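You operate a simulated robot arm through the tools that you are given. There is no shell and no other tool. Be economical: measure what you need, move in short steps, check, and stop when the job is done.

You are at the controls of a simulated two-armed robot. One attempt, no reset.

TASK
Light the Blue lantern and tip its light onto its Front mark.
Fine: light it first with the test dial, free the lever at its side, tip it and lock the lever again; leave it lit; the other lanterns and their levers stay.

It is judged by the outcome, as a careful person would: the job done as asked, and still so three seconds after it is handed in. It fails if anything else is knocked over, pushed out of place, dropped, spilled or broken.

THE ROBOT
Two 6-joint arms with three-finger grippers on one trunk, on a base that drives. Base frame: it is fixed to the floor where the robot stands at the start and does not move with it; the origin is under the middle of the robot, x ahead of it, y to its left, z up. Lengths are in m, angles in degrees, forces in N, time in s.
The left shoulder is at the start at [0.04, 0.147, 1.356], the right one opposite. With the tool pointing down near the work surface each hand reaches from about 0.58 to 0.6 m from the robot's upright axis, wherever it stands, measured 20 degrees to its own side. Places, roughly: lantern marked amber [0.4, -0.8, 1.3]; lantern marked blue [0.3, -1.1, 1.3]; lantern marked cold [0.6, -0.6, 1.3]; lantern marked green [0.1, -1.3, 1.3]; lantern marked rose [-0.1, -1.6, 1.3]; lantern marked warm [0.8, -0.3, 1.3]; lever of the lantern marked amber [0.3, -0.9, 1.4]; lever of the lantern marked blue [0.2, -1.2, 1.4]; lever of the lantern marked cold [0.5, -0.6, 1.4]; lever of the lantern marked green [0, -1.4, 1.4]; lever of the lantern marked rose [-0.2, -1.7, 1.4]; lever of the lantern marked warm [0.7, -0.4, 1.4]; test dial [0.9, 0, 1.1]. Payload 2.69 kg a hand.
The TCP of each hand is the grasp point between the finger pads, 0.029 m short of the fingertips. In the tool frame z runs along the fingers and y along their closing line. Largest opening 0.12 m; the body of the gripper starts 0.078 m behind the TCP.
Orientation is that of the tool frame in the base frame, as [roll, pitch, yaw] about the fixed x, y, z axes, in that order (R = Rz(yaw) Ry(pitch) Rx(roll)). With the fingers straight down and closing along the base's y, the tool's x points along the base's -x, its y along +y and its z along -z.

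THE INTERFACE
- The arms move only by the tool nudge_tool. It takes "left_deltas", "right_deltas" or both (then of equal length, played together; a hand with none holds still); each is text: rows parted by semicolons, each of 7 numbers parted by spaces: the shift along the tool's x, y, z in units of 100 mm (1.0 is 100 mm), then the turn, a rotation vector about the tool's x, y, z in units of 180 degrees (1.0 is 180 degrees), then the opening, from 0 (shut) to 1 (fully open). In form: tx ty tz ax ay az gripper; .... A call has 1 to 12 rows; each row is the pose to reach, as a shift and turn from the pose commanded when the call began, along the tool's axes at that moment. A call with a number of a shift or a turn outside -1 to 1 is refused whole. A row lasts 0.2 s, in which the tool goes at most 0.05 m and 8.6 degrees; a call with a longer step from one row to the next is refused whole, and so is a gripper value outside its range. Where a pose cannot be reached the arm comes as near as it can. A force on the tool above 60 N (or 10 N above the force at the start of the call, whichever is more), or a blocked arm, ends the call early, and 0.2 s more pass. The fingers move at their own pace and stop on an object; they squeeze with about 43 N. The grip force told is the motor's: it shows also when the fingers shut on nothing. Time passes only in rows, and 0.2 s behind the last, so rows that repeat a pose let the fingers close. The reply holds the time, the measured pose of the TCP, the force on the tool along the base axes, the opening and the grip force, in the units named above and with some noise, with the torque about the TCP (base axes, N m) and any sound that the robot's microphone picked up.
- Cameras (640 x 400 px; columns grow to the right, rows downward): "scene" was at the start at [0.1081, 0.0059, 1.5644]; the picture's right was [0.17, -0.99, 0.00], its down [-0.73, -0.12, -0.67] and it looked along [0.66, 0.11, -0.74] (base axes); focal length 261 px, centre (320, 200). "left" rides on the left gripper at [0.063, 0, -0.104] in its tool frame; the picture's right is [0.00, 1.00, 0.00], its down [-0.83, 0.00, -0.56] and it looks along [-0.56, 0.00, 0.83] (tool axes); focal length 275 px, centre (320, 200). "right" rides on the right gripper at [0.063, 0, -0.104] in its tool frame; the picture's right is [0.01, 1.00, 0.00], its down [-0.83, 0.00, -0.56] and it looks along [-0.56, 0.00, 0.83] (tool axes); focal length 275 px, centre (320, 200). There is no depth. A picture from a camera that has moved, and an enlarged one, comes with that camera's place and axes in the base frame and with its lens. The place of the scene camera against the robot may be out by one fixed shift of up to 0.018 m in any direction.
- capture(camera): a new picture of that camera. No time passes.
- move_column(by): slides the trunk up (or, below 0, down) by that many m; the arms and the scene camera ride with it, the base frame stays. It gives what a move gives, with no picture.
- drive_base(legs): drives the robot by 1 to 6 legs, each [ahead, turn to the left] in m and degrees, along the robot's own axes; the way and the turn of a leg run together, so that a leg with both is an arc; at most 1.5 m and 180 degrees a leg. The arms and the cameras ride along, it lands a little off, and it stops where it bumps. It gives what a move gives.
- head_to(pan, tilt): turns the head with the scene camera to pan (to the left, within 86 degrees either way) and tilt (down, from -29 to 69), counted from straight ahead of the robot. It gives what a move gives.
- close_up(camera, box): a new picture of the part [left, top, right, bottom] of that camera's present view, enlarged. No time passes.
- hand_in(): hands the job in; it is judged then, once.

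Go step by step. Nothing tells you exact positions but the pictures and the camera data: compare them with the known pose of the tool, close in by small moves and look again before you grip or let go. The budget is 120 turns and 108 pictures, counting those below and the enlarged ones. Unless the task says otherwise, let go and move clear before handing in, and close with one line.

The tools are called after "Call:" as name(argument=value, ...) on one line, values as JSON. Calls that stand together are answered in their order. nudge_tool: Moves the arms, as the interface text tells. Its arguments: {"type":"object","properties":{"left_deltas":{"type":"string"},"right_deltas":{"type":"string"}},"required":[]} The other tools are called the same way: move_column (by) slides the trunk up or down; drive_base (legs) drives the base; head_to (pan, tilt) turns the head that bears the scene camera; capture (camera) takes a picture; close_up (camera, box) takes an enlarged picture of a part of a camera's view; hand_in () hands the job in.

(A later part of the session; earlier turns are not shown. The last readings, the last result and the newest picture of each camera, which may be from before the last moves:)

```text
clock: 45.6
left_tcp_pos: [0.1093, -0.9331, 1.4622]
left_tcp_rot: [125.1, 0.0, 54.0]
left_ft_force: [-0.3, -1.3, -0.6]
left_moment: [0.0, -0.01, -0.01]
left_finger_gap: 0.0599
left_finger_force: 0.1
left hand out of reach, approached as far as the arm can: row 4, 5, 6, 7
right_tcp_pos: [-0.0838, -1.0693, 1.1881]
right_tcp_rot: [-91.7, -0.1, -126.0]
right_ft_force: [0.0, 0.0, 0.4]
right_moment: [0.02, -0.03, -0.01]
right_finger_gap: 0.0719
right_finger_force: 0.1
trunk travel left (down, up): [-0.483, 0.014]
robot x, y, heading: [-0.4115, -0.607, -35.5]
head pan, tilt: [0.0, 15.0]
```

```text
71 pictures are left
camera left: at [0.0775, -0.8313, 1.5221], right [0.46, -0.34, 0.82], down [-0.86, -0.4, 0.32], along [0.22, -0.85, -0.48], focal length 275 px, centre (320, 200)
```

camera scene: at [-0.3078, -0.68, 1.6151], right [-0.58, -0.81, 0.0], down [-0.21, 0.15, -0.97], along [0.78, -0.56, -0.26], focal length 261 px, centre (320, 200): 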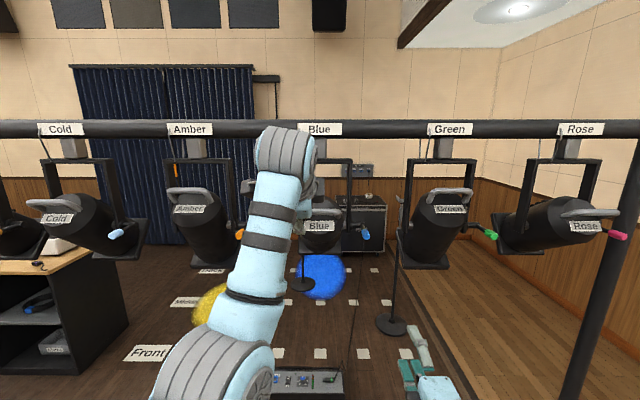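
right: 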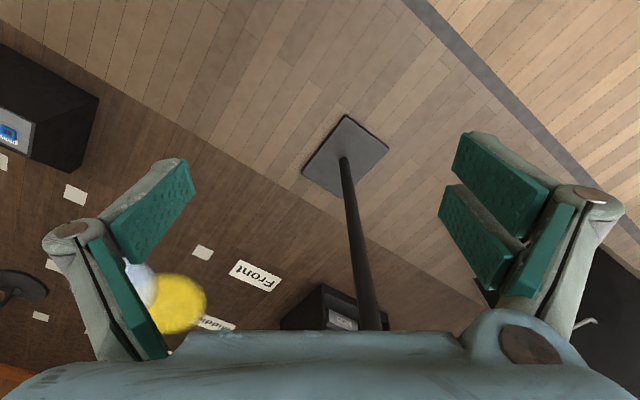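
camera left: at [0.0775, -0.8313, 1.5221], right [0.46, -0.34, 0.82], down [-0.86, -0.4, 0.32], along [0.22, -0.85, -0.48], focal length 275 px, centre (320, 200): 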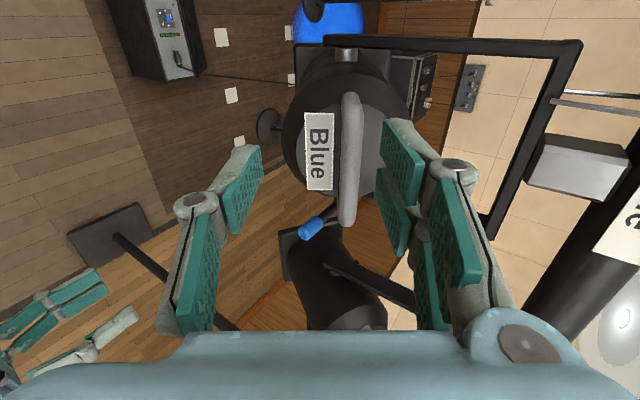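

Good view: the bar is where computed. Remaining: ~0.10 along the tool, 0.025 up, 0.04 right. Advance halfway.

Call:
nudge_tool(left_deltas="-0.13 0.08 0.1 0 0 0 0.5; -0.26 0.16 0.2 0 0 0 0.5; -0.4 0.25 0.35 0 0 0 0.5; -0.4 0.25 0.5 0 0 0 0.5")

Call:
capture(camera="left")

```text
clock: 46.6
left_tcp_pos: [0.126, -0.9889, 1.4564]
left_tcp_rot: [124.8, 0.0, 54.1]
left_ft_force: [0.4, -0.8, 0.2]
left_moment: [-0.03, 0.01, 0.0]
left_finger_gap: 0.0601
left_finger_force: 0.1
left hand out of reach, approached as far as the arm can: row 4
right_tcp_pos: [-0.0841, -1.0693, 1.1872]
right_tcp_rot: [-91.8, 0.0, -126.0]
right_ft_force: [0.2, 0.1, -0.3]
right_moment: [-0.04, -0.01, 0.01]
right_finger_gap: 0.072
right_finger_force: 0.0
trunk travel left (down, up): [-0.483, 0.014]
robot x, y, heading: [-0.4086, -0.6079, -35.5]
head pan, tilt: [0.0, 15.0]
```

```text
70 pictures are left
camera left: at [0.0932, -0.8876, 1.5157], right [0.46, -0.34, 0.82], down [-0.86, -0.4, 0.31], along [0.23, -0.85, -0.48], focal length 275 px, centre (320, 200)
```

left: 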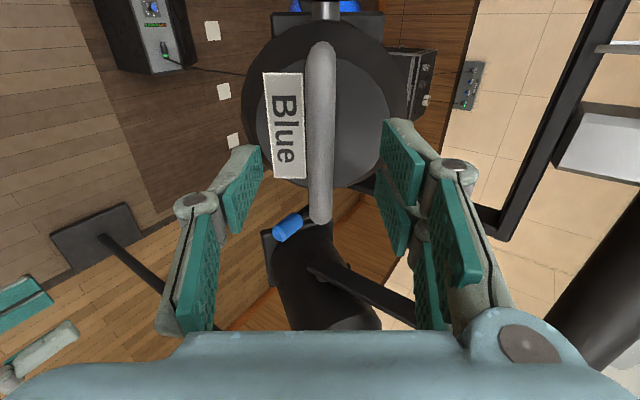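

The arm is near its limit here; I lower the hand 2.5 cm along its y, open a bit, and drive the base ahead 4 cm.

Call:
nudge_tool(left_deltas="0 -0.1 -0.1 0 0 0 0.6; 0 -0.2 -0.2 0 0 0 0.6")

Call:
drive_base(legs=[[0.05, 0]])

Call:
capture(camera="left")

```text
clock: 47.2
left_tcp_pos: [0.1223, -0.974, 1.4584]
left_tcp_rot: [125.0, -0.1, 54.1]
left_ft_force: [-0.2, 0.1, 0.7]
left_moment: [0.03, 0.04, 0.04]
left_finger_gap: 0.0719
left_finger_force: 0.1
left hand out of reach, approached as far as the arm can: row 1, 2
right_tcp_pos: [-0.0846, -1.0705, 1.1878]
right_tcp_rot: [-91.8, 0.0, -126.0]
right_ft_force: [-0.2, 0.0, -0.4]
right_moment: [-0.01, 0.0, 0.0]
right_finger_gap: 0.0718
right_finger_force: 0.0
trunk travel left (down, up): [-0.483, 0.014]
robot x, y, heading: [-0.4101, -0.6069, -35.7]
head pan, tilt: [0.0, 15.0]
```

```text
clock: 48.1
left_tcp_pos: [0.151, -0.9964, 1.4631]
left_tcp_rot: [124.5, 0.0, 54.0]
left_ft_force: [0.5, 0.6, 1.2]
left_moment: [0.02, -0.03, 0.03]
left_finger_gap: 0.0721
left_finger_force: 0.0
right_tcp_pos: [-0.054, -1.0935, 1.193]
right_tcp_rot: [-91.2, 0.0, -126.1]
right_ft_force: [0.5, 0.7, 0.3]
right_moment: [0.03, -0.01, -0.03]
right_finger_gap: 0.072
right_finger_force: 0.0
trunk travel left (down, up): [-0.483, 0.014]
robot x, y, heading: [-0.3681, -0.6312, -35.7]
head pan, tilt: [0.0, 15.0]
```

```text
69 pictures are left
camera left: at [0.1179, -0.8958, 1.5228], right [0.45, -0.34, 0.82], down [-0.86, -0.4, 0.31], along [0.23, -0.85, -0.47], focal length 275 px, centre (320, 200)
```

left: 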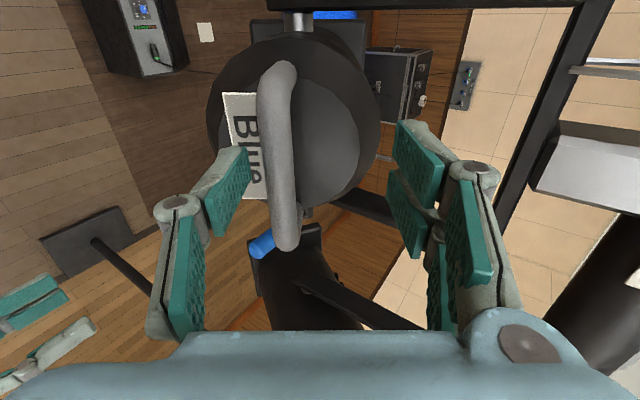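

Bar needs the hand ~4 cm lower and 2 cm forward; the trunk lowers both together. Lower trunk 4 cm, then look.

Call:
move_column(by=-0.04)

Call:
capture(camera="left")

```text
clock: 48.9
left_tcp_pos: [0.1603, -1.0027, 1.4185]
left_tcp_rot: [124.9, 0.0, 54.1]
left_ft_force: [-0.1, 0.6, -0.3]
left_moment: [0.02, 0.02, 0.01]
left_finger_gap: 0.0721
left_finger_force: 0.1
right_tcp_pos: [-0.0458, -1.0986, 1.1488]
right_tcp_rot: [-91.7, -0.1, -126.1]
right_ft_force: [-0.7, 0.5, -0.2]
right_moment: [0.01, 0.03, 0.05]
right_finger_gap: 0.072
right_finger_force: 0.1
trunk travel left (down, up): [-0.443, 0.054]
robot x, y, heading: [-0.3661, -0.6378, -36.1]
head pan, tilt: [0.0, 15.0]
```

```text
68 pictures are left
camera left: at [0.127, -0.9024, 1.4782], right [0.46, -0.34, 0.82], down [-0.86, -0.4, 0.31], along [0.22, -0.85, -0.48], focal length 275 px, centre (320, 200)
```

left: 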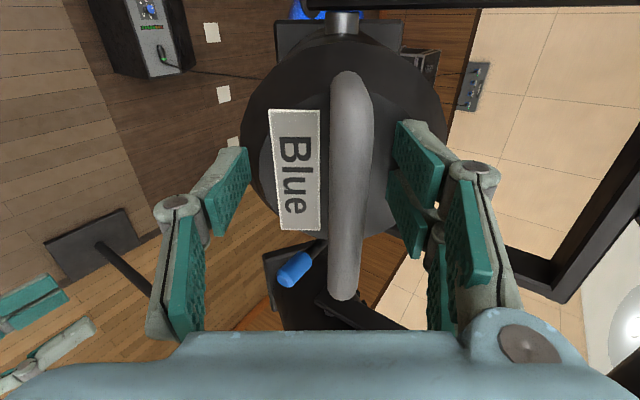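

Bar now sits between the fingers, ~13 mm towards +y. Shift 13 mm and check before closing.

Call:
nudge_tool(left_deltas="0 0.07 0 0 0 0 0.6; 0 0.13 0 0 0 0 0.6; 0 0.13 0 0 0 0 0.6")

Call:
capture(camera="left")

Call:
capture(camera="scene")

```text
clock: 49.7
left_tcp_pos: [0.1668, -1.008, 1.4288]
left_tcp_rot: [125.0, 0.0, 53.9]
left_ft_force: [-0.2, -0.5, 0.2]
left_moment: [0.0, 0.03, -0.01]
left_finger_gap: 0.0718
left_finger_force: 0.2
right_tcp_pos: [-0.0452, -1.0992, 1.1482]
right_tcp_rot: [-91.8, 0.0, -126.2]
right_ft_force: [0.4, -0.2, 0.6]
right_moment: [-0.02, -0.02, -0.01]
right_finger_gap: 0.0723
right_finger_force: 0.1
trunk travel left (down, up): [-0.443, 0.054]
robot x, y, heading: [-0.3673, -0.6339, -35.8]
head pan, tilt: [0.0, 15.0]
```

```text
67 pictures are left
camera left: at [0.1342, -0.9077, 1.4891], right [0.46, -0.34, 0.82], down [-0.86, -0.4, 0.32], along [0.22, -0.85, -0.48], focal length 275 px, centre (320, 200)
```

left: 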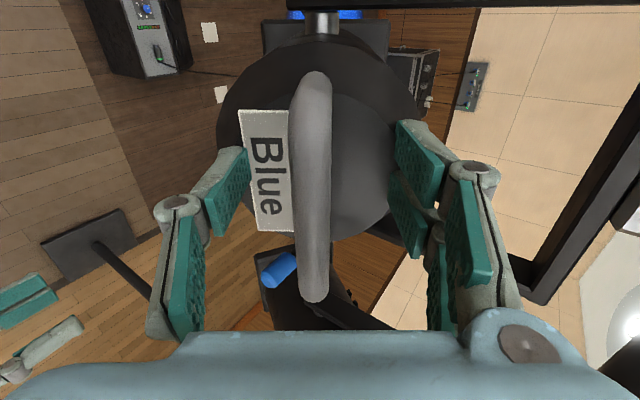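

```text
66 pictures are left
camera scene: at [-0.2675, -0.7092, 1.5754], right [-0.59, -0.81, 0.0], down [-0.21, 0.15, -0.97], along [0.78, -0.57, -0.26], focal length 261 px, centre (320, 200)
```

scene: 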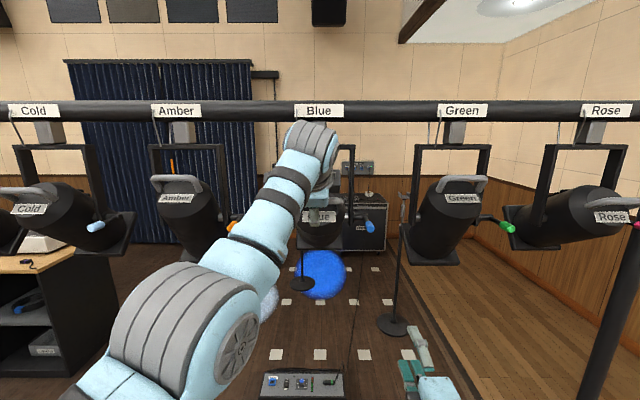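

Left hand cages the bar. Now raise the right hand toward the lever height, standing off.

Call:
nudge_tool(right_deltas="0 -0.3 0 0 0 0 0.5; 0 -0.6 0 0 0 0 0.5; 0 -0.8 0 0 0 0 0.5; 0 -1 0 0 0 0 0.5")

Call:
nudge_tool(right_deltas="0 -0.3 0 0 0 0 0.5; 0 -0.6 0 0 0 0 0.5; 0 -0.8 0 0 0 0 0.5; 0 -1 0 0 0 0 0.5")

Call:
capture(camera="right")

Call:
capture(camera="scene")

```text
clock: 50.7
left_tcp_pos: [0.1656, -1.008, 1.429]
left_tcp_rot: [125.0, 0.0, 54.0]
left_ft_force: [0.0, -0.5, 0.7]
left_moment: [0.02, 0.01, 0.02]
left_finger_gap: 0.0719
left_finger_force: 0.0
right_tcp_pos: [-0.0437, -1.1008, 1.2497]
right_tcp_rot: [-91.8, -0.1, -126.2]
right_ft_force: [0.7, -0.3, 0.0]
right_moment: [-0.02, 0.0, -0.01]
right_finger_gap: 0.06
right_finger_force: 0.1
trunk travel left (down, up): [-0.443, 0.054]
robot x, y, heading: [-0.3746, -0.6308, -36.1]
head pan, tilt: [0.0, 15.0]
```

```text
clock: 51.7
left_tcp_pos: [0.1668, -1.0094, 1.4295]
left_tcp_rot: [124.9, 0.0, 54.0]
left_ft_force: [-0.6, 0.5, -0.2]
left_moment: [0.0, 0.02, -0.04]
left_finger_gap: 0.072
left_finger_force: 0.0
right_tcp_pos: [-0.0416, -1.1031, 1.3479]
right_tcp_rot: [-91.8, 0.0, -126.2]
right_ft_force: [-0.6, 0.3, 0.6]
right_moment: [0.02, 0.0, -0.01]
right_finger_gap: 0.0601
right_finger_force: 0.1
trunk travel left (down, up): [-0.443, 0.054]
robot x, y, heading: [-0.3738, -0.6341, -35.8]
head pan, tilt: [0.0, 15.0]
```

```text
65 pictures are left
camera right: at [-0.1635, -1.0936, 1.351], right [-0.03, 0.01, -1.0], down [0.04, 1.0, 0.01], along [1.0, -0.04, -0.03], focal length 275 px, centre (320, 200)
```

right: 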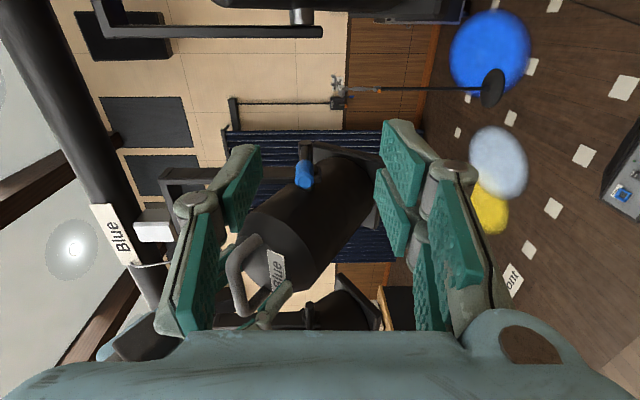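

```text
64 pictures are left
camera scene: at [-0.2679, -0.7089, 1.5754], right [-0.59, -0.81, 0.0], down [-0.21, 0.15, -0.97], along [0.78, -0.57, -0.26], focal length 261 px, centre (320, 200)
```

scene: 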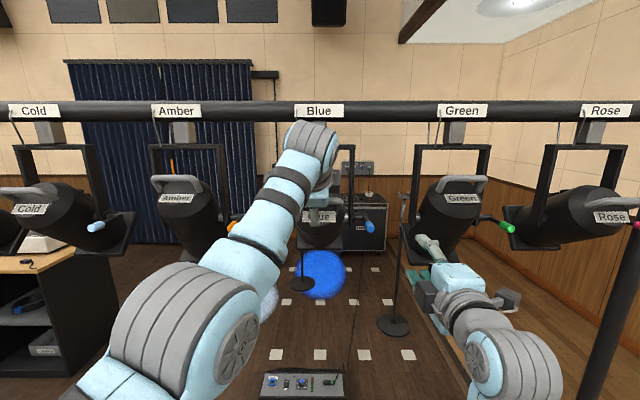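

Call:
close_up(camera="right", box=[220, 100, 420, 225])

Call:
close_up(camera="scene", box=[310, 170, 430, 245])

```text
3.20 times, centred on (320, 162) of right
camera zoom: at [-0.1635, -1.0936, 1.351], right [-0.03, 0.01, -1.0], down [0.04, 1.0, 0.01], along [1.0, -0.04, -0.03], focal length 881 px, centre (320, 320)
```

zoom: 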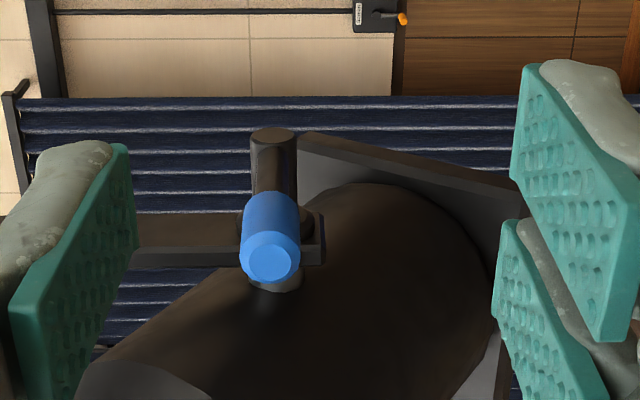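

```text
5.33 times, centred on (370, 208) of scene
camera zoom: at [-0.2679, -0.7089, 1.5754], right [-0.59, -0.81, 0.0], down [-0.21, 0.15, -0.97], along [0.78, -0.57, -0.26], focal length 1393 px, centre (53, 160)
```

zoom: 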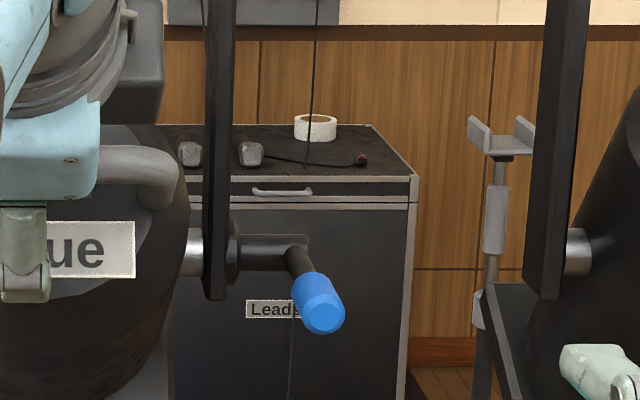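

Right-hand camera and scene put the lever tip at ≈(0.106, -1.122, 1.358). Move the right hand in line with it, standing ~8 cm off.

Call:
nudge_tool(right_deltas="-0.2 -0.05 0 0 0 0 0.5; -0.4 -0.1 0 0 0 0 0.5; -0.55 -0.1 0.2 0 0 0 0.5; -0.71 -0.1 0.5 0 0 0 0.5")

Call:
capture(camera="right")

Call:
capture(camera="scene")

```text
clock: 52.7
left_tcp_pos: [0.1667, -1.0098, 1.4285]
left_tcp_rot: [125.1, 0.1, 53.9]
left_ft_force: [0.6, -0.3, 0.4]
left_moment: [-0.01, 0.03, 0.01]
left_finger_gap: 0.0719
left_finger_force: 0.0
right_tcp_pos: [0.0363, -1.0907, 1.357]
right_tcp_rot: [-91.7, -1.2, -127.2]
right_ft_force: [0.6, 0.0, 0.1]
right_moment: [0.01, 0.0, -0.03]
right_finger_gap: 0.0598
right_finger_force: 0.1
right hand out of reach, approached as far as the arm can: row 3, 4
trunk travel left (down, up): [-0.443, 0.054]
robot x, y, heading: [-0.3706, -0.6338, -36.0]
head pan, tilt: [0.0, 15.0]
```

```text
61 pictures are left
camera right: at [-0.0857, -1.079, 1.3598], right [-0.04, 0.0, -1.0], down [0.06, 1.0, 0.0], along [1.0, -0.06, -0.04], focal length 275 px, centre (320, 200)
```

right: 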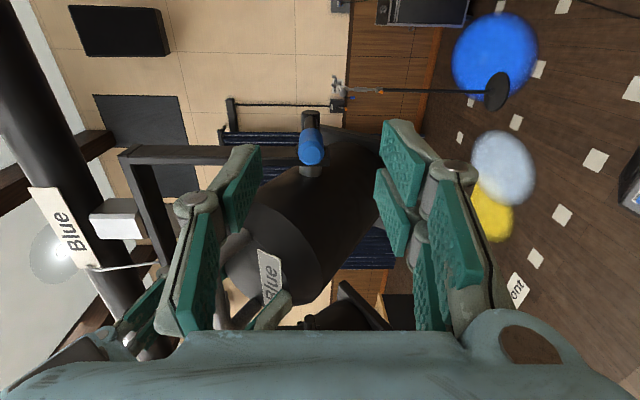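

```text
60 pictures are left
camera scene: at [-0.2668, -0.7099, 1.5753], right [-0.59, -0.81, 0.0], down [-0.21, 0.15, -0.97], along [0.78, -0.57, -0.26], focal length 261 px, centre (320, 200)
```

scene: 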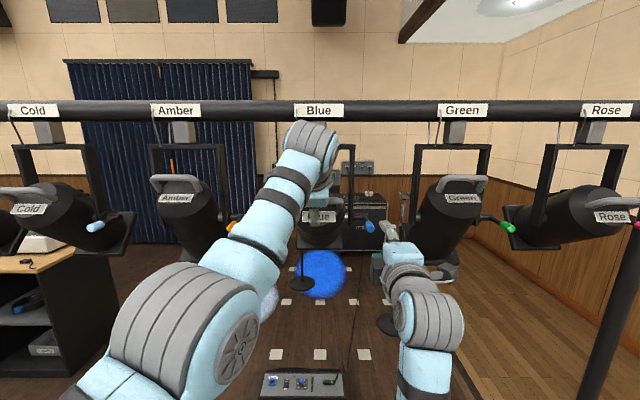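

Slightly too far right (≈1.4 cm). Try advancing with a small leftward shift.

Call:
nudge_tool(right_deltas="-0.1 0 0.1 0 0 0 0.5; -0.15 0 0.2 0 0 0 0.5; -0.2 0 0.3 0 0 0 0.5")

Call:
capture(camera="right")

```text
clock: 53.5
left_tcp_pos: [0.1683, -1.0078, 1.4289]
left_tcp_rot: [124.9, 0.0, 53.9]
left_ft_force: [1.2, -0.6, 0.0]
left_moment: [-0.03, -0.03, 0.01]
left_finger_gap: 0.0719
left_finger_force: 0.0
right_tcp_pos: [0.0735, -1.0924, 1.3573]
right_tcp_rot: [-91.6, -0.6, -126.8]
right_ft_force: [-0.6, 0.3, 0.6]
right_moment: [-0.02, -0.03, -0.02]
right_finger_gap: 0.0598
right_finger_force: 0.0
right hand out of reach, approached as far as the arm can: row 1, 2, 3
trunk travel left (down, up): [-0.443, 0.054]
robot x, y, heading: [-0.3678, -0.6346, -35.6]
head pan, tilt: [0.0, 15.0]
```

```text
59 pictures are left
camera right: at [-0.0489, -1.0803, 1.3603], right [-0.03, 0.0, -1.0], down [0.05, 1.0, 0.0], along [1.0, -0.05, -0.03], focal length 275 px, centre (320, 200)
```

right: 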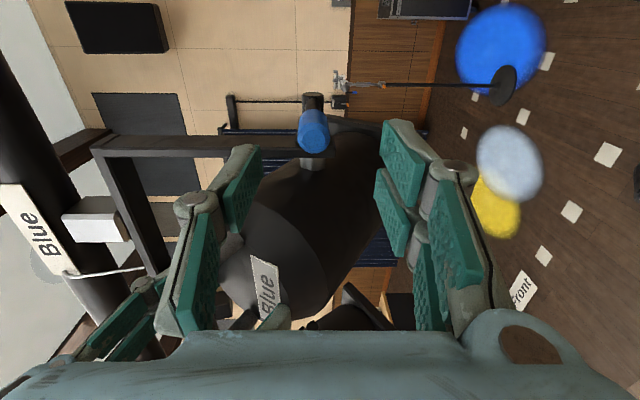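

Lever tip is now ~4.5 cm ahead and level. I close the left hand on the handle bar and advance the right hand to straddle the lever with a narrower opening.

Call:
nudge_tool(left_deltas="0 0 0 0 0 0 0; 0 0 0 0 0 0 0; 0 0 0 0 0 0 0; 0 0 0 0 0 0 0", right_deltas="0.05 0 0.1 0 0 0 0.4; 0.05 0 0.2 0 0 0 0.4; 0.05 0 0.3 0 0 0 0.4; 0.05 0 0.38 0 0 0 0.4")

Call:
capture(camera="right")

Call:
capture(camera="left")

```text
clock: 54.5
left_tcp_pos: [0.1686, -1.0063, 1.4255]
left_tcp_rot: [125.5, 0.0, 54.0]
left_ft_force: [-9.2, 12.1, -31.7]
left_moment: [-0.46, -0.66, 0.09]
left_finger_gap: 0.0159
left_finger_force: 38.7
right_tcp_pos: [0.1051, -1.108, 1.3559]
right_tcp_rot: [-91.7, 0.0, -125.9]
right_ft_force: [0.4, -0.4, -0.7]
right_moment: [0.0, 0.0, -0.02]
right_finger_gap: 0.0479
right_finger_force: 0.1
trunk travel left (down, up): [-0.443, 0.054]
robot x, y, heading: [-0.3697, -0.6339, -35.6]
head pan, tilt: [0.0, 15.0]
```

```text
58 pictures are left
camera right: at [-0.0165, -1.0997, 1.3574], right [-0.03, 0.01, -1.0], down [0.04, 1.0, 0.01], along [1.0, -0.04, -0.03], focal length 275 px, centre (320, 200)
```

right: 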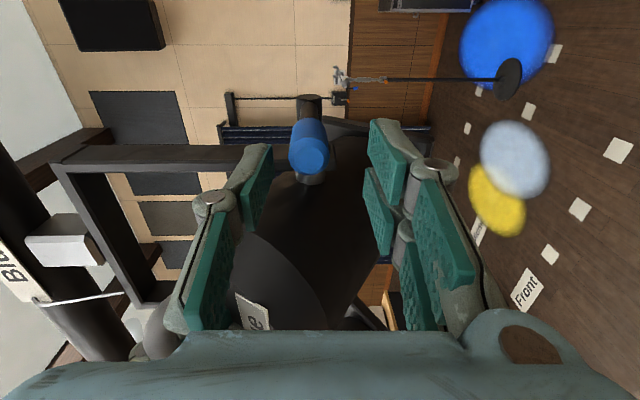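

```text
57 pictures are left
camera left: at [0.1358, -0.9053, 1.4867], right [0.47, -0.34, 0.82], down [-0.86, -0.4, 0.32], along [0.22, -0.85, -0.48], focal length 275 px, centre (320, 200)
```

left: 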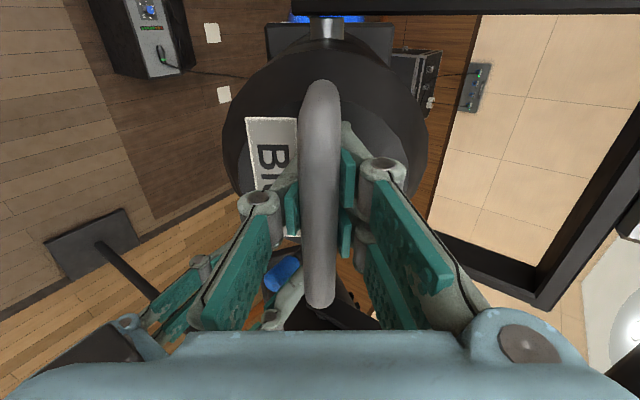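

Handle is held. The lever lies ~1 cm right of my finger centreline; I shift right 1 cm and in 1 cm, and relax the left hand's offset.

Call:
nudge_tool(left_deltas="0 -0.02 0 0 0 0 0; 0 -0.04 0 0 0 0 0; 0 -0.04 0 0 0 0 0", right_deltas="0.1 -0.04 0 0 0 0 0.35; 0.1 -0.04 0.08 0 0 0 0.3; 0.1 -0.04 0.12 0 0 0 0.3")

Call:
capture(camera="right")

Call:
close_up(camera="scene", box=[310, 170, 430, 245])

```text
clock: 55.3
left_tcp_pos: [0.168, -1.0062, 1.4261]
left_tcp_rot: [124.8, 0.2, 54.0]
left_ft_force: [0.7, 4.9, -12.6]
left_moment: [0.13, -0.41, 0.63]
left_finger_gap: 0.0161
left_finger_force: 38.0
right_tcp_pos: [0.1108, -1.1257, 1.3584]
right_tcp_rot: [-91.8, -0.1, -126.1]
right_ft_force: [0.4, -0.4, -0.1]
right_moment: [0.01, 0.0, 0.02]
right_finger_gap: 0.0359
right_finger_force: 0.0
trunk travel left (down, up): [-0.443, 0.054]
robot x, y, heading: [-0.3692, -0.6343, -35.5]
head pan, tilt: [0.0, 15.0]
```

```text
56 pictures are left
camera right: at [-0.0117, -1.1163, 1.3609], right [-0.03, 0.01, -1.0], down [0.04, 1.0, 0.01], along [1.0, -0.04, -0.03], focal length 275 px, centre (320, 200)
```

right: 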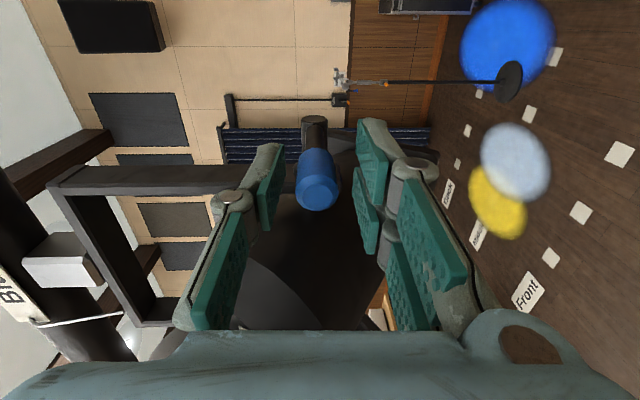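

```text
5.33 times, centred on (370, 208) of scene
camera zoom: at [-0.2651, -0.7083, 1.5754], right [-0.59, -0.81, 0.0], down [-0.21, 0.15, -0.97], along [0.78, -0.57, -0.26], focal length 1393 px, centre (53, 160)
```

zoom: 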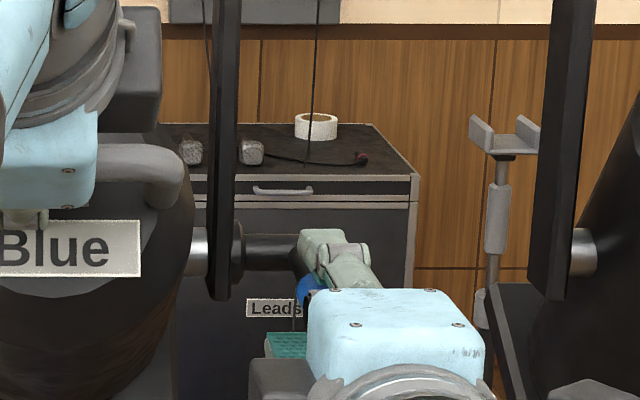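

Lever sits nicely between the fingers. Close on it and test turning it 8° upward, watching force.

Call:
nudge_tool(right_deltas="0 0 0 0 0 0 0; 0 0 0 0 0 0 0; 0 0 0 0 0 0 0; 0 -0.046 0 -0.022 0 0 0; 0 -0.093 0.007 -0.044 0 0 0; 0 -0.093 0.007 -0.044 0 0 0")

Call:
capture(camera="right")

```text
clock: 56.7
left_tcp_pos: [0.1684, -1.0073, 1.4262]
left_tcp_rot: [124.9, 0.2, 54.0]
left_ft_force: [19.3, -13.9, 8.6]
left_moment: [0.61, 0.01, 0.71]
left_finger_gap: 0.0158
left_finger_force: 38.0
right_tcp_pos: [0.1108, -1.1249, 1.3696]
right_tcp_rot: [-99.5, 0.0, -126.1]
right_ft_force: [0.2, 5.2, 21.2]
right_moment: [-0.91, -1.32, 0.24]
right_finger_gap: 0.0173
right_finger_force: 43.6
trunk travel left (down, up): [-0.443, 0.054]
robot x, y, heading: [-0.3702, -0.6332, -35.9]
head pan, tilt: [0.0, 15.0]
```

```text
54 pictures are left
camera right: at [-0.0103, -1.1171, 1.3861], right [-0.14, 0.09, -0.99], down [0.04, 1.0, 0.09], along [0.99, -0.03, -0.14], focal length 275 px, centre (320, 200)
```

right: 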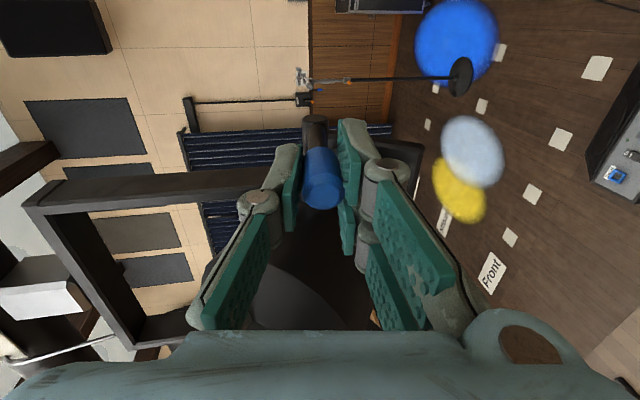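

It turns upward under modest friction. Continue 32° more in steps.

Call:
nudge_tool(right_deltas="0 -0.093 0.007 -0.044 0 0 0; 0 -0.185 0.026 -0.089 0 0 0; 0 -0.273 0.058 -0.133 0 0 0; 0 -0.355 0.102 -0.178 0 0 0; 0 -0.355 0.102 -0.178 0 0 0")

Call:
capture(camera="right")

Call:
close_up(camera="scene", box=[270, 150, 430, 250])

```text
clock: 57.9
left_tcp_pos: [0.1666, -1.0056, 1.4258]
left_tcp_rot: [124.9, 0.2, 53.9]
left_ft_force: [-9.3, -13.3, 9.9]
left_moment: [0.5, -0.74, 1.27]
left_finger_gap: 0.0158
left_finger_force: 38.4
right_tcp_pos: [0.1148, -1.1304, 1.3969]
right_tcp_rot: [-131.3, 0.1, -125.9]
right_ft_force: [28.8, 11.1, 14.8]
right_moment: [-0.47, -1.66, 1.15]
right_finger_gap: 0.0229
right_finger_force: 44.7
right hand out of reach, approached as far as the arm can: row 4, 5
trunk travel left (down, up): [-0.443, 0.054]
robot x, y, heading: [-0.3659, -0.6332, -35.7]
head pan, tilt: [0.0, 15.0]
```

```text
53 pictures are left
camera right: at [0.0147, -1.136, 1.465], right [-0.54, 0.38, -0.75], down [0.15, 0.92, 0.37], along [0.83, 0.09, -0.55], focal length 275 px, centre (320, 200)
```

right: 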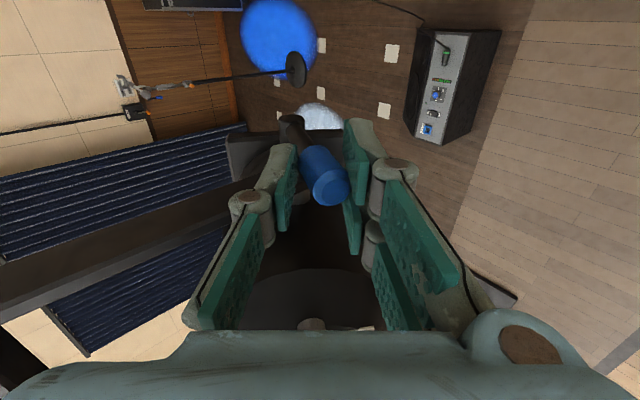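

```text
4.00 times, centred on (350, 200) of scene
camera zoom: at [-0.2638, -0.7062, 1.5754], right [-0.58, -0.81, 0.0], down [-0.21, 0.15, -0.97], along [0.78, -0.56, -0.26], focal length 1045 px, centre (200, 200)
```

zoom: 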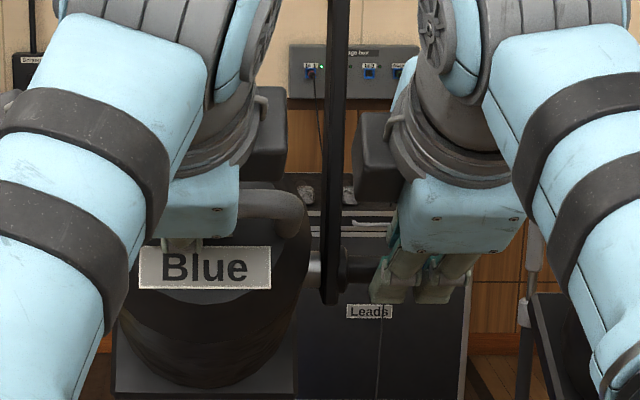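

The lever lags the fingers somewhat; I look closer before going on.

Call:
close_up(camera="right", box=[220, 90, 420, 215])

Call:
close_up(camera="scene", box=[330, 190, 402, 235])

```text
3.20 times, centred on (320, 152) of right
camera zoom: at [0.0147, -1.136, 1.465], right [-0.54, 0.38, -0.75], down [0.15, 0.92, 0.37], along [0.83, 0.09, -0.55], focal length 881 px, centre (320, 352)
```

zoom: 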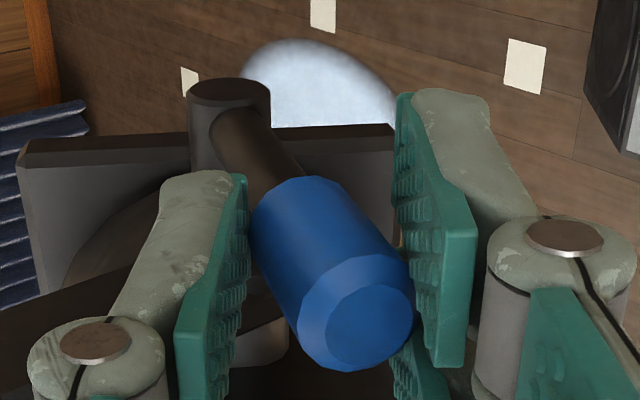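

```text
8.89 times, centred on (366, 212) of scene
camera zoom: at [-0.2638, -0.7062, 1.5754], right [-0.58, -0.81, 0.0], down [-0.21, 0.15, -0.97], along [0.78, -0.56, -0.26], focal length 2322 px, centre (-89, 89)
```

zoom: 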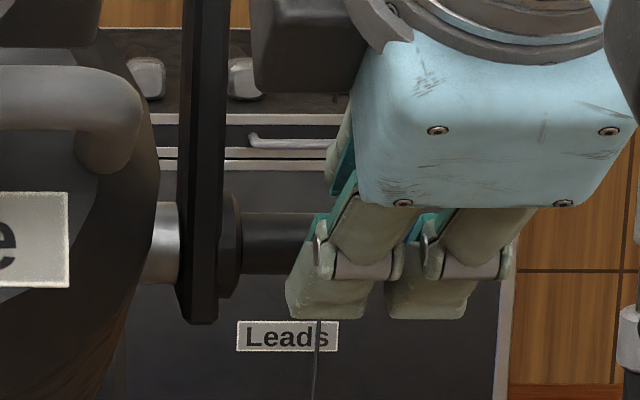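

The geometry fits a longer lever (~9.5 cm to its pivot): it is now ~21° up, the hand at 41°. I continue along the true arc without turning the hand further.

Call:
nudge_tool(right_deltas="0 -0.1 0 0 0 0 0; 0 -0.2 -0.01 0 0 0 0; 0 -0.3 -0.03 0 0 0 0; 0 -0.39 -0.06 0 0 0 0; 0 -0.39 -0.06 0 0 0 0")

Call:
close_up(camera="right", box=[220, 90, 420, 215])

Call:
capture(camera="scene")

```text
clock: 59.1
left_tcp_pos: [0.1675, -1.0048, 1.4246]
left_tcp_rot: [125.2, -0.2, 54.5]
left_ft_force: [12.4, 10.2, 2.1]
left_moment: [-0.09, -0.25, 0.06]
left_finger_gap: 0.0154
left_finger_force: 38.0
right_tcp_pos: [0.1006, -1.1393, 1.4054]
right_tcp_rot: [-131.8, -0.2, -126.4]
right_ft_force: [-13.3, -11.9, -0.8]
right_moment: [-0.01, 0.07, -0.35]
right_finger_gap: 0.0002
right_finger_force: 28.1
right hand out of reach, approached as far as the arm can: row 1, 2, 3, 4, 5
trunk travel left (down, up): [-0.443, 0.054]
robot x, y, heading: [-0.3696, -0.6351, -35.9]
head pan, tilt: [0.0, 15.0]
```

```text
3.20 times, centred on (320, 152) of right
camera zoom: at [0.0002, -1.1447, 1.4751], right [-0.54, 0.39, -0.75], down [0.16, 0.92, 0.37], along [0.83, 0.08, -0.56], focal length 881 px, centre (320, 352)
```

zoom: 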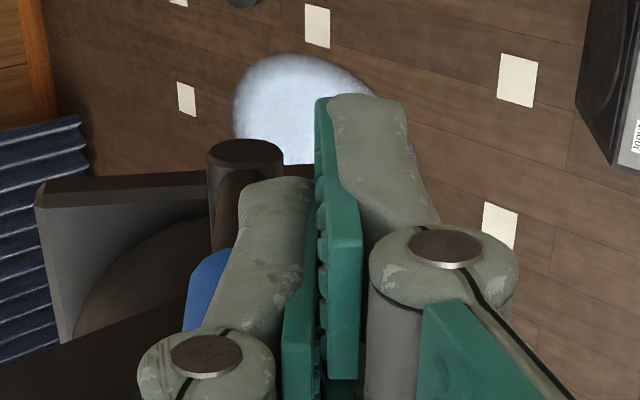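

```text
48 pictures are left
camera scene: at [-0.2684, -0.7096, 1.5753], right [-0.59, -0.81, 0.0], down [-0.21, 0.15, -0.97], along [0.78, -0.57, -0.26], focal length 261 px, centre (320, 200)
```

scene: 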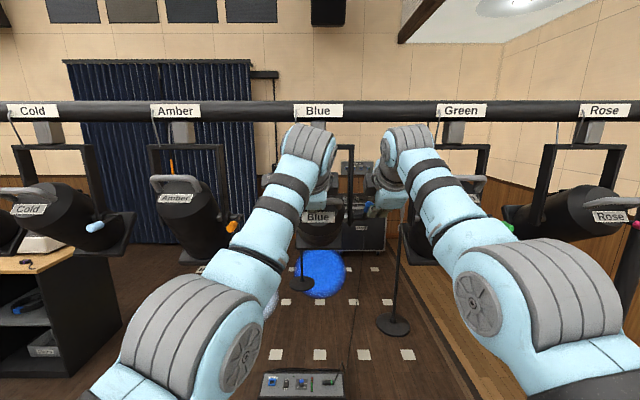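

The fingers slipped off below the lever. I back the right hand out, level it, and look at the lever.

Call:
nudge_tool(right_deltas="0 0 -0.2 0 0 0 0; 0 0.05 -0.4 0.02 0 0 0; 0 0.1 -0.6 0.06 0 0 0; 0 0.1 -0.6 0.1 0 0 0; 0 0.1 -0.6 0.14 0 0 0; 0 0.1 -0.6 0.18 0 0 0; 0 0.1 -0.6 0.22 0 0 0")

Call:
capture(camera="right")

Call:
close_up(camera="scene", box=[310, 170, 430, 245])

```text
clock: 60.7
left_tcp_pos: [0.1681, -1.0058, 1.4243]
left_tcp_rot: [125.1, 0.1, 53.9]
left_ft_force: [5.3, 1.9, -1.5]
left_moment: [-0.47, 0.0, -0.41]
left_finger_gap: 0.0156
left_finger_force: 38.5
right_tcp_pos: [0.0661, -1.1039, 1.4407]
right_tcp_rot: [-92.1, -0.1, -126.1]
right_ft_force: [-0.7, -0.8, 0.1]
right_moment: [-0.02, 0.0, -0.02]
right_finger_gap: 0.0
right_finger_force: 28.1
trunk travel left (down, up): [-0.443, 0.054]
robot x, y, heading: [-0.3709, -0.6321, -36.0]
head pan, tilt: [0.0, 15.0]
```

```text
47 pictures are left
camera right: at [-0.0563, -1.0947, 1.4428], right [-0.03, 0.02, -1.0], down [0.04, 1.0, 0.02], along [1.0, -0.04, -0.03], focal length 275 px, centre (320, 200)
```

right: 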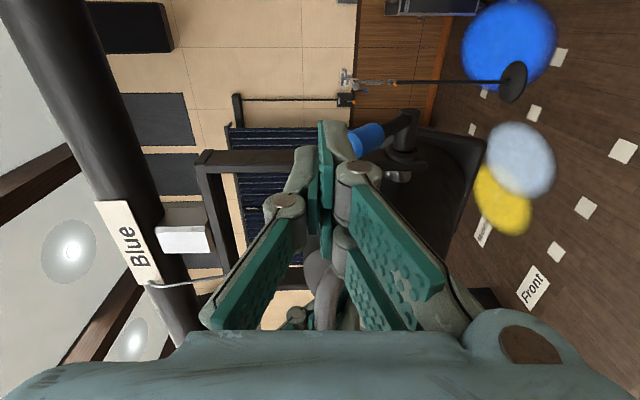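

```text
5.33 times, centred on (370, 208) of scene
camera zoom: at [-0.2653, -0.7075, 1.5753], right [-0.59, -0.81, 0.0], down [-0.21, 0.15, -0.97], along [0.78, -0.57, -0.26], focal length 1393 px, centre (53, 160)
```

zoom: 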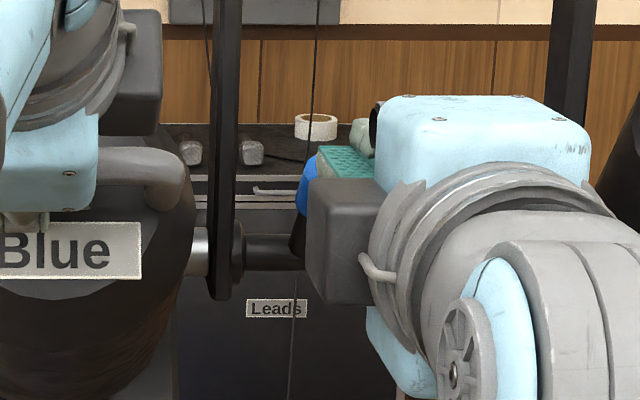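

The lever has swung well upward. I draw the right hand back a little to see it clearly.

Call:
nudge_tool(right_deltas="0 0 -0.3 0 0 0 0; 0.1 0 -0.5 0 0 0 0; 0.4 0 -0.6 0 0 0 0; 0.7 0 -0.6 0 0 0 0")

Call:
close_up(camera="right", box=[240, 60, 480, 210])

Call:
close_up(camera="scene", box=[310, 170, 430, 245])

```text
clock: 61.7
left_tcp_pos: [0.1677, -1.006, 1.4244]
left_tcp_rot: [125.0, 0.2, 54.0]
left_ft_force: [6.3, -1.2, 4.7]
left_moment: [0.15, -0.17, 0.57]
left_finger_gap: 0.0159
left_finger_force: 38.0
right_tcp_pos: [-0.0226, -1.1261, 1.4437]
right_tcp_rot: [-92.3, -0.1, -126.0]
right_ft_force: [0.7, -0.4, 0.5]
right_moment: [0.0, -0.03, -0.03]
right_finger_gap: 0.0002
right_finger_force: 28.6
trunk travel left (down, up): [-0.443, 0.054]
robot x, y, heading: [-0.3691, -0.6356, -35.5]
head pan, tilt: [0.0, 15.0]
```

```text
2.67 times, centred on (360, 135) of right
camera zoom: at [-0.145, -1.1161, 1.4458], right [-0.03, 0.02, -1.0], down [0.04, 1.0, 0.02], along [1.0, -0.04, -0.03], focal length 734 px, centre (213, 373)
```

zoom: 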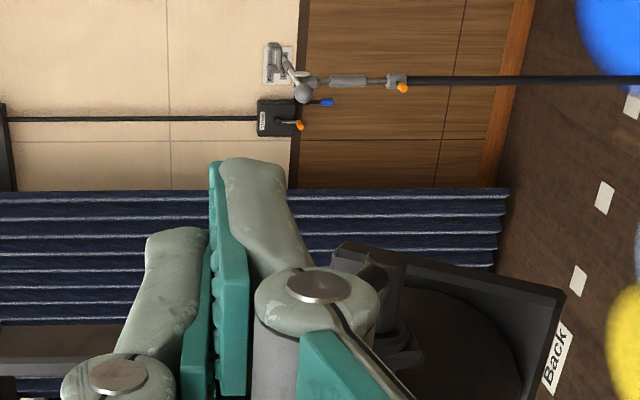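

```text
5.33 times, centred on (370, 208) of scene
camera zoom: at [-0.2654, -0.7081, 1.5753], right [-0.59, -0.81, 0.0], down [-0.21, 0.15, -0.97], along [0.78, -0.57, -0.26], focal length 1393 px, centre (53, 160)
```

zoom: 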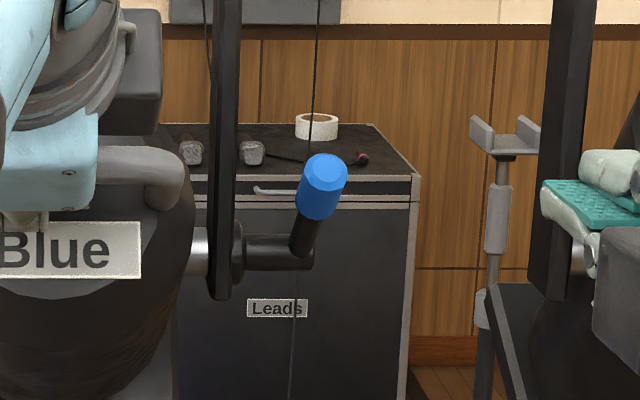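

The lever now stands roughly 45–50° up. I'll push it further up/forward to its stop with closed fingertips: line up behind the grip first.

Call:
nudge_tool(right_deltas="-0.2 0.1 0.1 0 0 0 0; -0.4 0.2 0.2 0 0 0 0; -0.6 0.3 0.3 0 0 0 0; -0.75 0.37 0.4 0 0 0 0; -0.8 0.37 0.4 0 0 0 0")

Call:
capture(camera="right")

Call:
close_up(camera="scene", box=[310, 170, 430, 245])

```text
clock: 62.9
left_tcp_pos: [0.1682, -1.0065, 1.424]
left_tcp_rot: [125.0, 0.2, 54.0]
left_ft_force: [6.6, 1.1, 5.1]
left_moment: [0.22, -0.19, 0.45]
left_finger_gap: 0.0157
left_finger_force: 38.0
right_tcp_pos: [0.0555, -1.0849, 1.404]
right_tcp_rot: [-92.1, -0.1, -126.3]
right_ft_force: [0.8, -0.1, -0.9]
right_moment: [0.02, 0.03, 0.02]
right_finger_gap: 0.0001
right_finger_force: 28.0
trunk travel left (down, up): [-0.443, 0.054]
robot x, y, heading: [-0.3709, -0.6339, -35.9]
head pan, tilt: [0.0, 15.0]
```

```text
43 pictures are left
camera right: at [-0.0668, -1.075, 1.4075], right [-0.03, 0.02, -1.0], down [0.04, 1.0, 0.02], along [1.0, -0.04, -0.03], focal length 275 px, centre (320, 200)
```

right: 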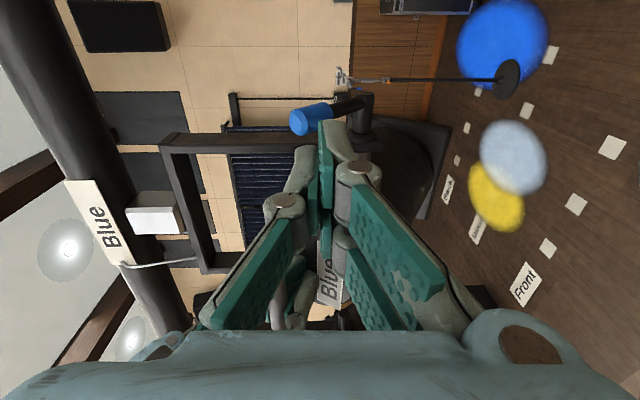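

```text
5.33 times, centred on (370, 208) of scene
camera zoom: at [-0.2653, -0.7077, 1.5753], right [-0.59, -0.81, 0.0], down [-0.21, 0.15, -0.97], along [0.78, -0.57, -0.26], focal length 1393 px, centre (53, 160)
```

zoom: 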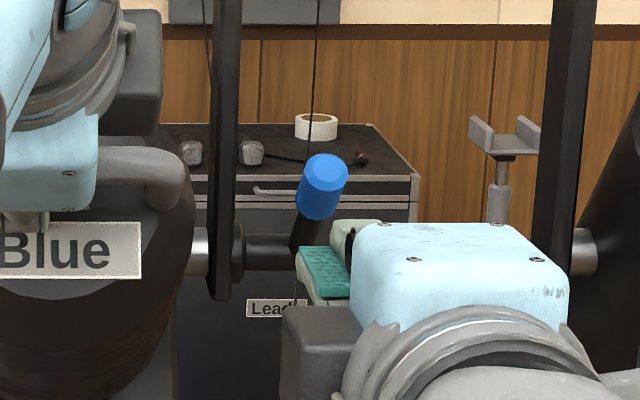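

Fingertips are behind the grip at its height. Push forward stepwise up to 7 cm.

Call:
nudge_tool(right_deltas="0.04 0 0.15 0 0 0 0; 0.04 0 0.3 0 0 0 0; 0.04 0 0.4 0 0 0 0; 0.04 -0.03 0.5 0 0 0 0; 0.04 -0.06 0.6 0 0 0 0; 0.04 -0.1 0.7 0 0 0 0")

Call:
capture(camera="right")

```text
clock: 64.3
left_tcp_pos: [0.1658, -1.0044, 1.4255]
left_tcp_rot: [125.1, 0.1, 54.0]
left_ft_force: [5.4, 1.0, 1.6]
left_moment: [-0.13, 0.03, 0.0]
left_finger_gap: 0.016
left_finger_force: 37.8
right_tcp_pos: [0.1095, -1.129, 1.4114]
right_tcp_rot: [-92.1, 0.0, -126.1]
right_ft_force: [0.3, 0.9, -0.3]
right_moment: [0.03, 0.0, -0.02]
right_finger_gap: 0.0001
right_finger_force: 28.6
trunk travel left (down, up): [-0.443, 0.054]
robot x, y, heading: [-0.3714, -0.6358, -35.7]
head pan, tilt: [0.0, 15.0]
```

```text
41 pictures are left
camera right: at [-0.0128, -1.1203, 1.4139], right [-0.03, 0.02, -1.0], down [0.04, 1.0, 0.02], along [1.0, -0.04, -0.03], focal length 275 px, centre (320, 200)
```

right: 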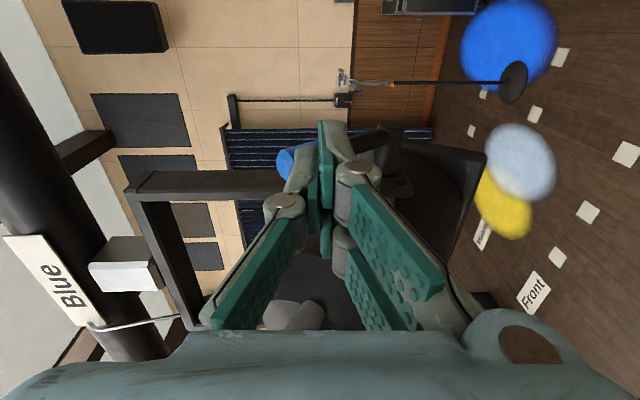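

Call:
close_up(camera="right", box=[240, 90, 440, 215])

Call:
close_up(camera="scene", box=[310, 170, 430, 245])

```text
3.20 times, centred on (340, 152) of right
camera zoom: at [-0.0128, -1.1203, 1.4139], right [-0.03, 0.02, -1.0], down [0.04, 1.0, 0.02], along [1.0, -0.04, -0.03], focal length 881 px, centre (256, 352)
```

zoom: 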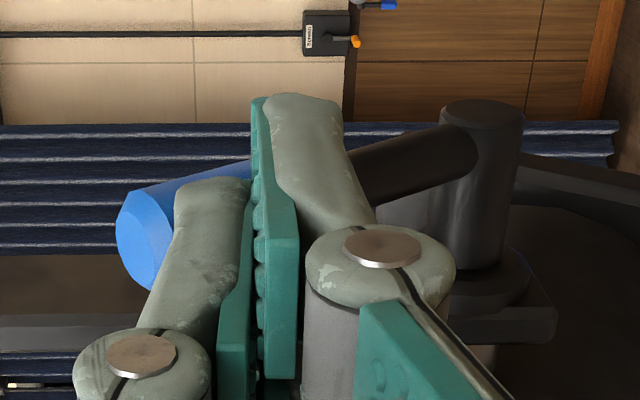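

```text
5.33 times, centred on (370, 208) of scene
camera zoom: at [-0.2652, -0.7076, 1.5753], right [-0.59, -0.81, 0.0], down [-0.21, 0.15, -0.97], along [0.78, -0.57, -0.26], focal length 1393 px, centre (53, 160)
```

zoom: 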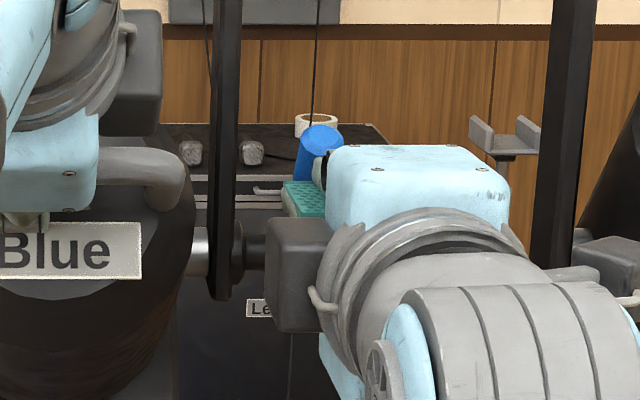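

The lever yields further (now ~65°). Push 3 cm more with a slight rise.

Call:
nudge_tool(right_deltas="0 -0.05 0.1 0 0 0 0; 0 -0.1 0.2 0 0 0 0; 0 -0.13 0.3 0 0 0 0; 0 -0.13 0.4 0 0 0 0")

Call:
close_up(camera="right", box=[240, 90, 440, 215])

Call:
close_up(camera="scene", box=[310, 170, 430, 245])

```text
clock: 65.1
left_tcp_pos: [0.1643, -1.0029, 1.422]
left_tcp_rot: [125.3, 0.0, 54.1]
left_ft_force: [13.1, -6.3, -7.8]
left_moment: [0.1, -0.13, 0.65]
left_finger_gap: 0.0131
left_finger_force: 39.8
right_tcp_pos: [0.1246, -1.1402, 1.4196]
right_tcp_rot: [-92.7, 0.0, -126.0]
right_ft_force: [-31.0, 24.4, -16.8]
right_moment: [0.04, 0.2, 0.19]
right_finger_gap: 0.0
right_finger_force: 27.8
trunk travel left (down, up): [-0.443, 0.054]
robot x, y, heading: [-0.3706, -0.6363, -36.1]
head pan, tilt: [0.0, 15.0]
stopped in row 3 (right hand): the force on the tool passed its limit at 70 N (the readings are from after the stop); the commanded pose is now the measured one
```

```text
3.20 times, centred on (340, 152) of right
camera zoom: at [0.0036, -1.1317, 1.4241], right [-0.04, 0.03, -1.0], down [0.04, 1.0, 0.02], along [1.0, -0.04, -0.04], focal length 881 px, centre (256, 352)
```

zoom: 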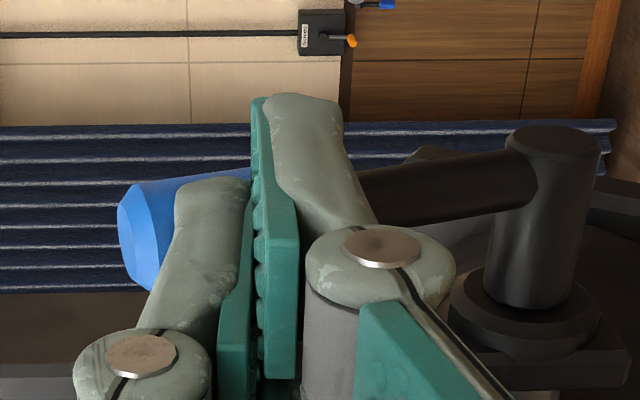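

```text
5.33 times, centred on (370, 208) of scene
camera zoom: at [-0.2713, -0.7045, 1.5756], right [-0.59, -0.81, 0.0], down [-0.21, 0.15, -0.97], along [0.78, -0.57, -0.26], focal length 1393 px, centre (53, 160)
```

zoom: 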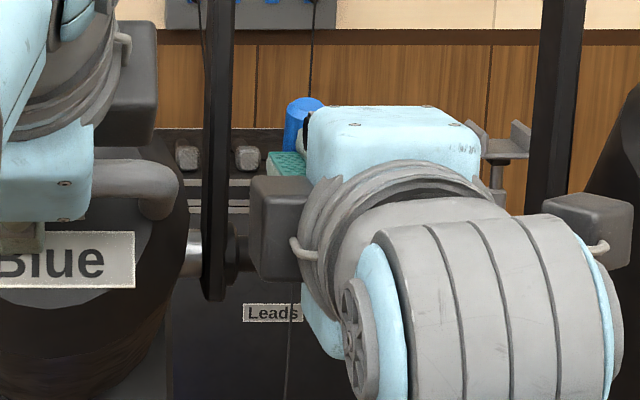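

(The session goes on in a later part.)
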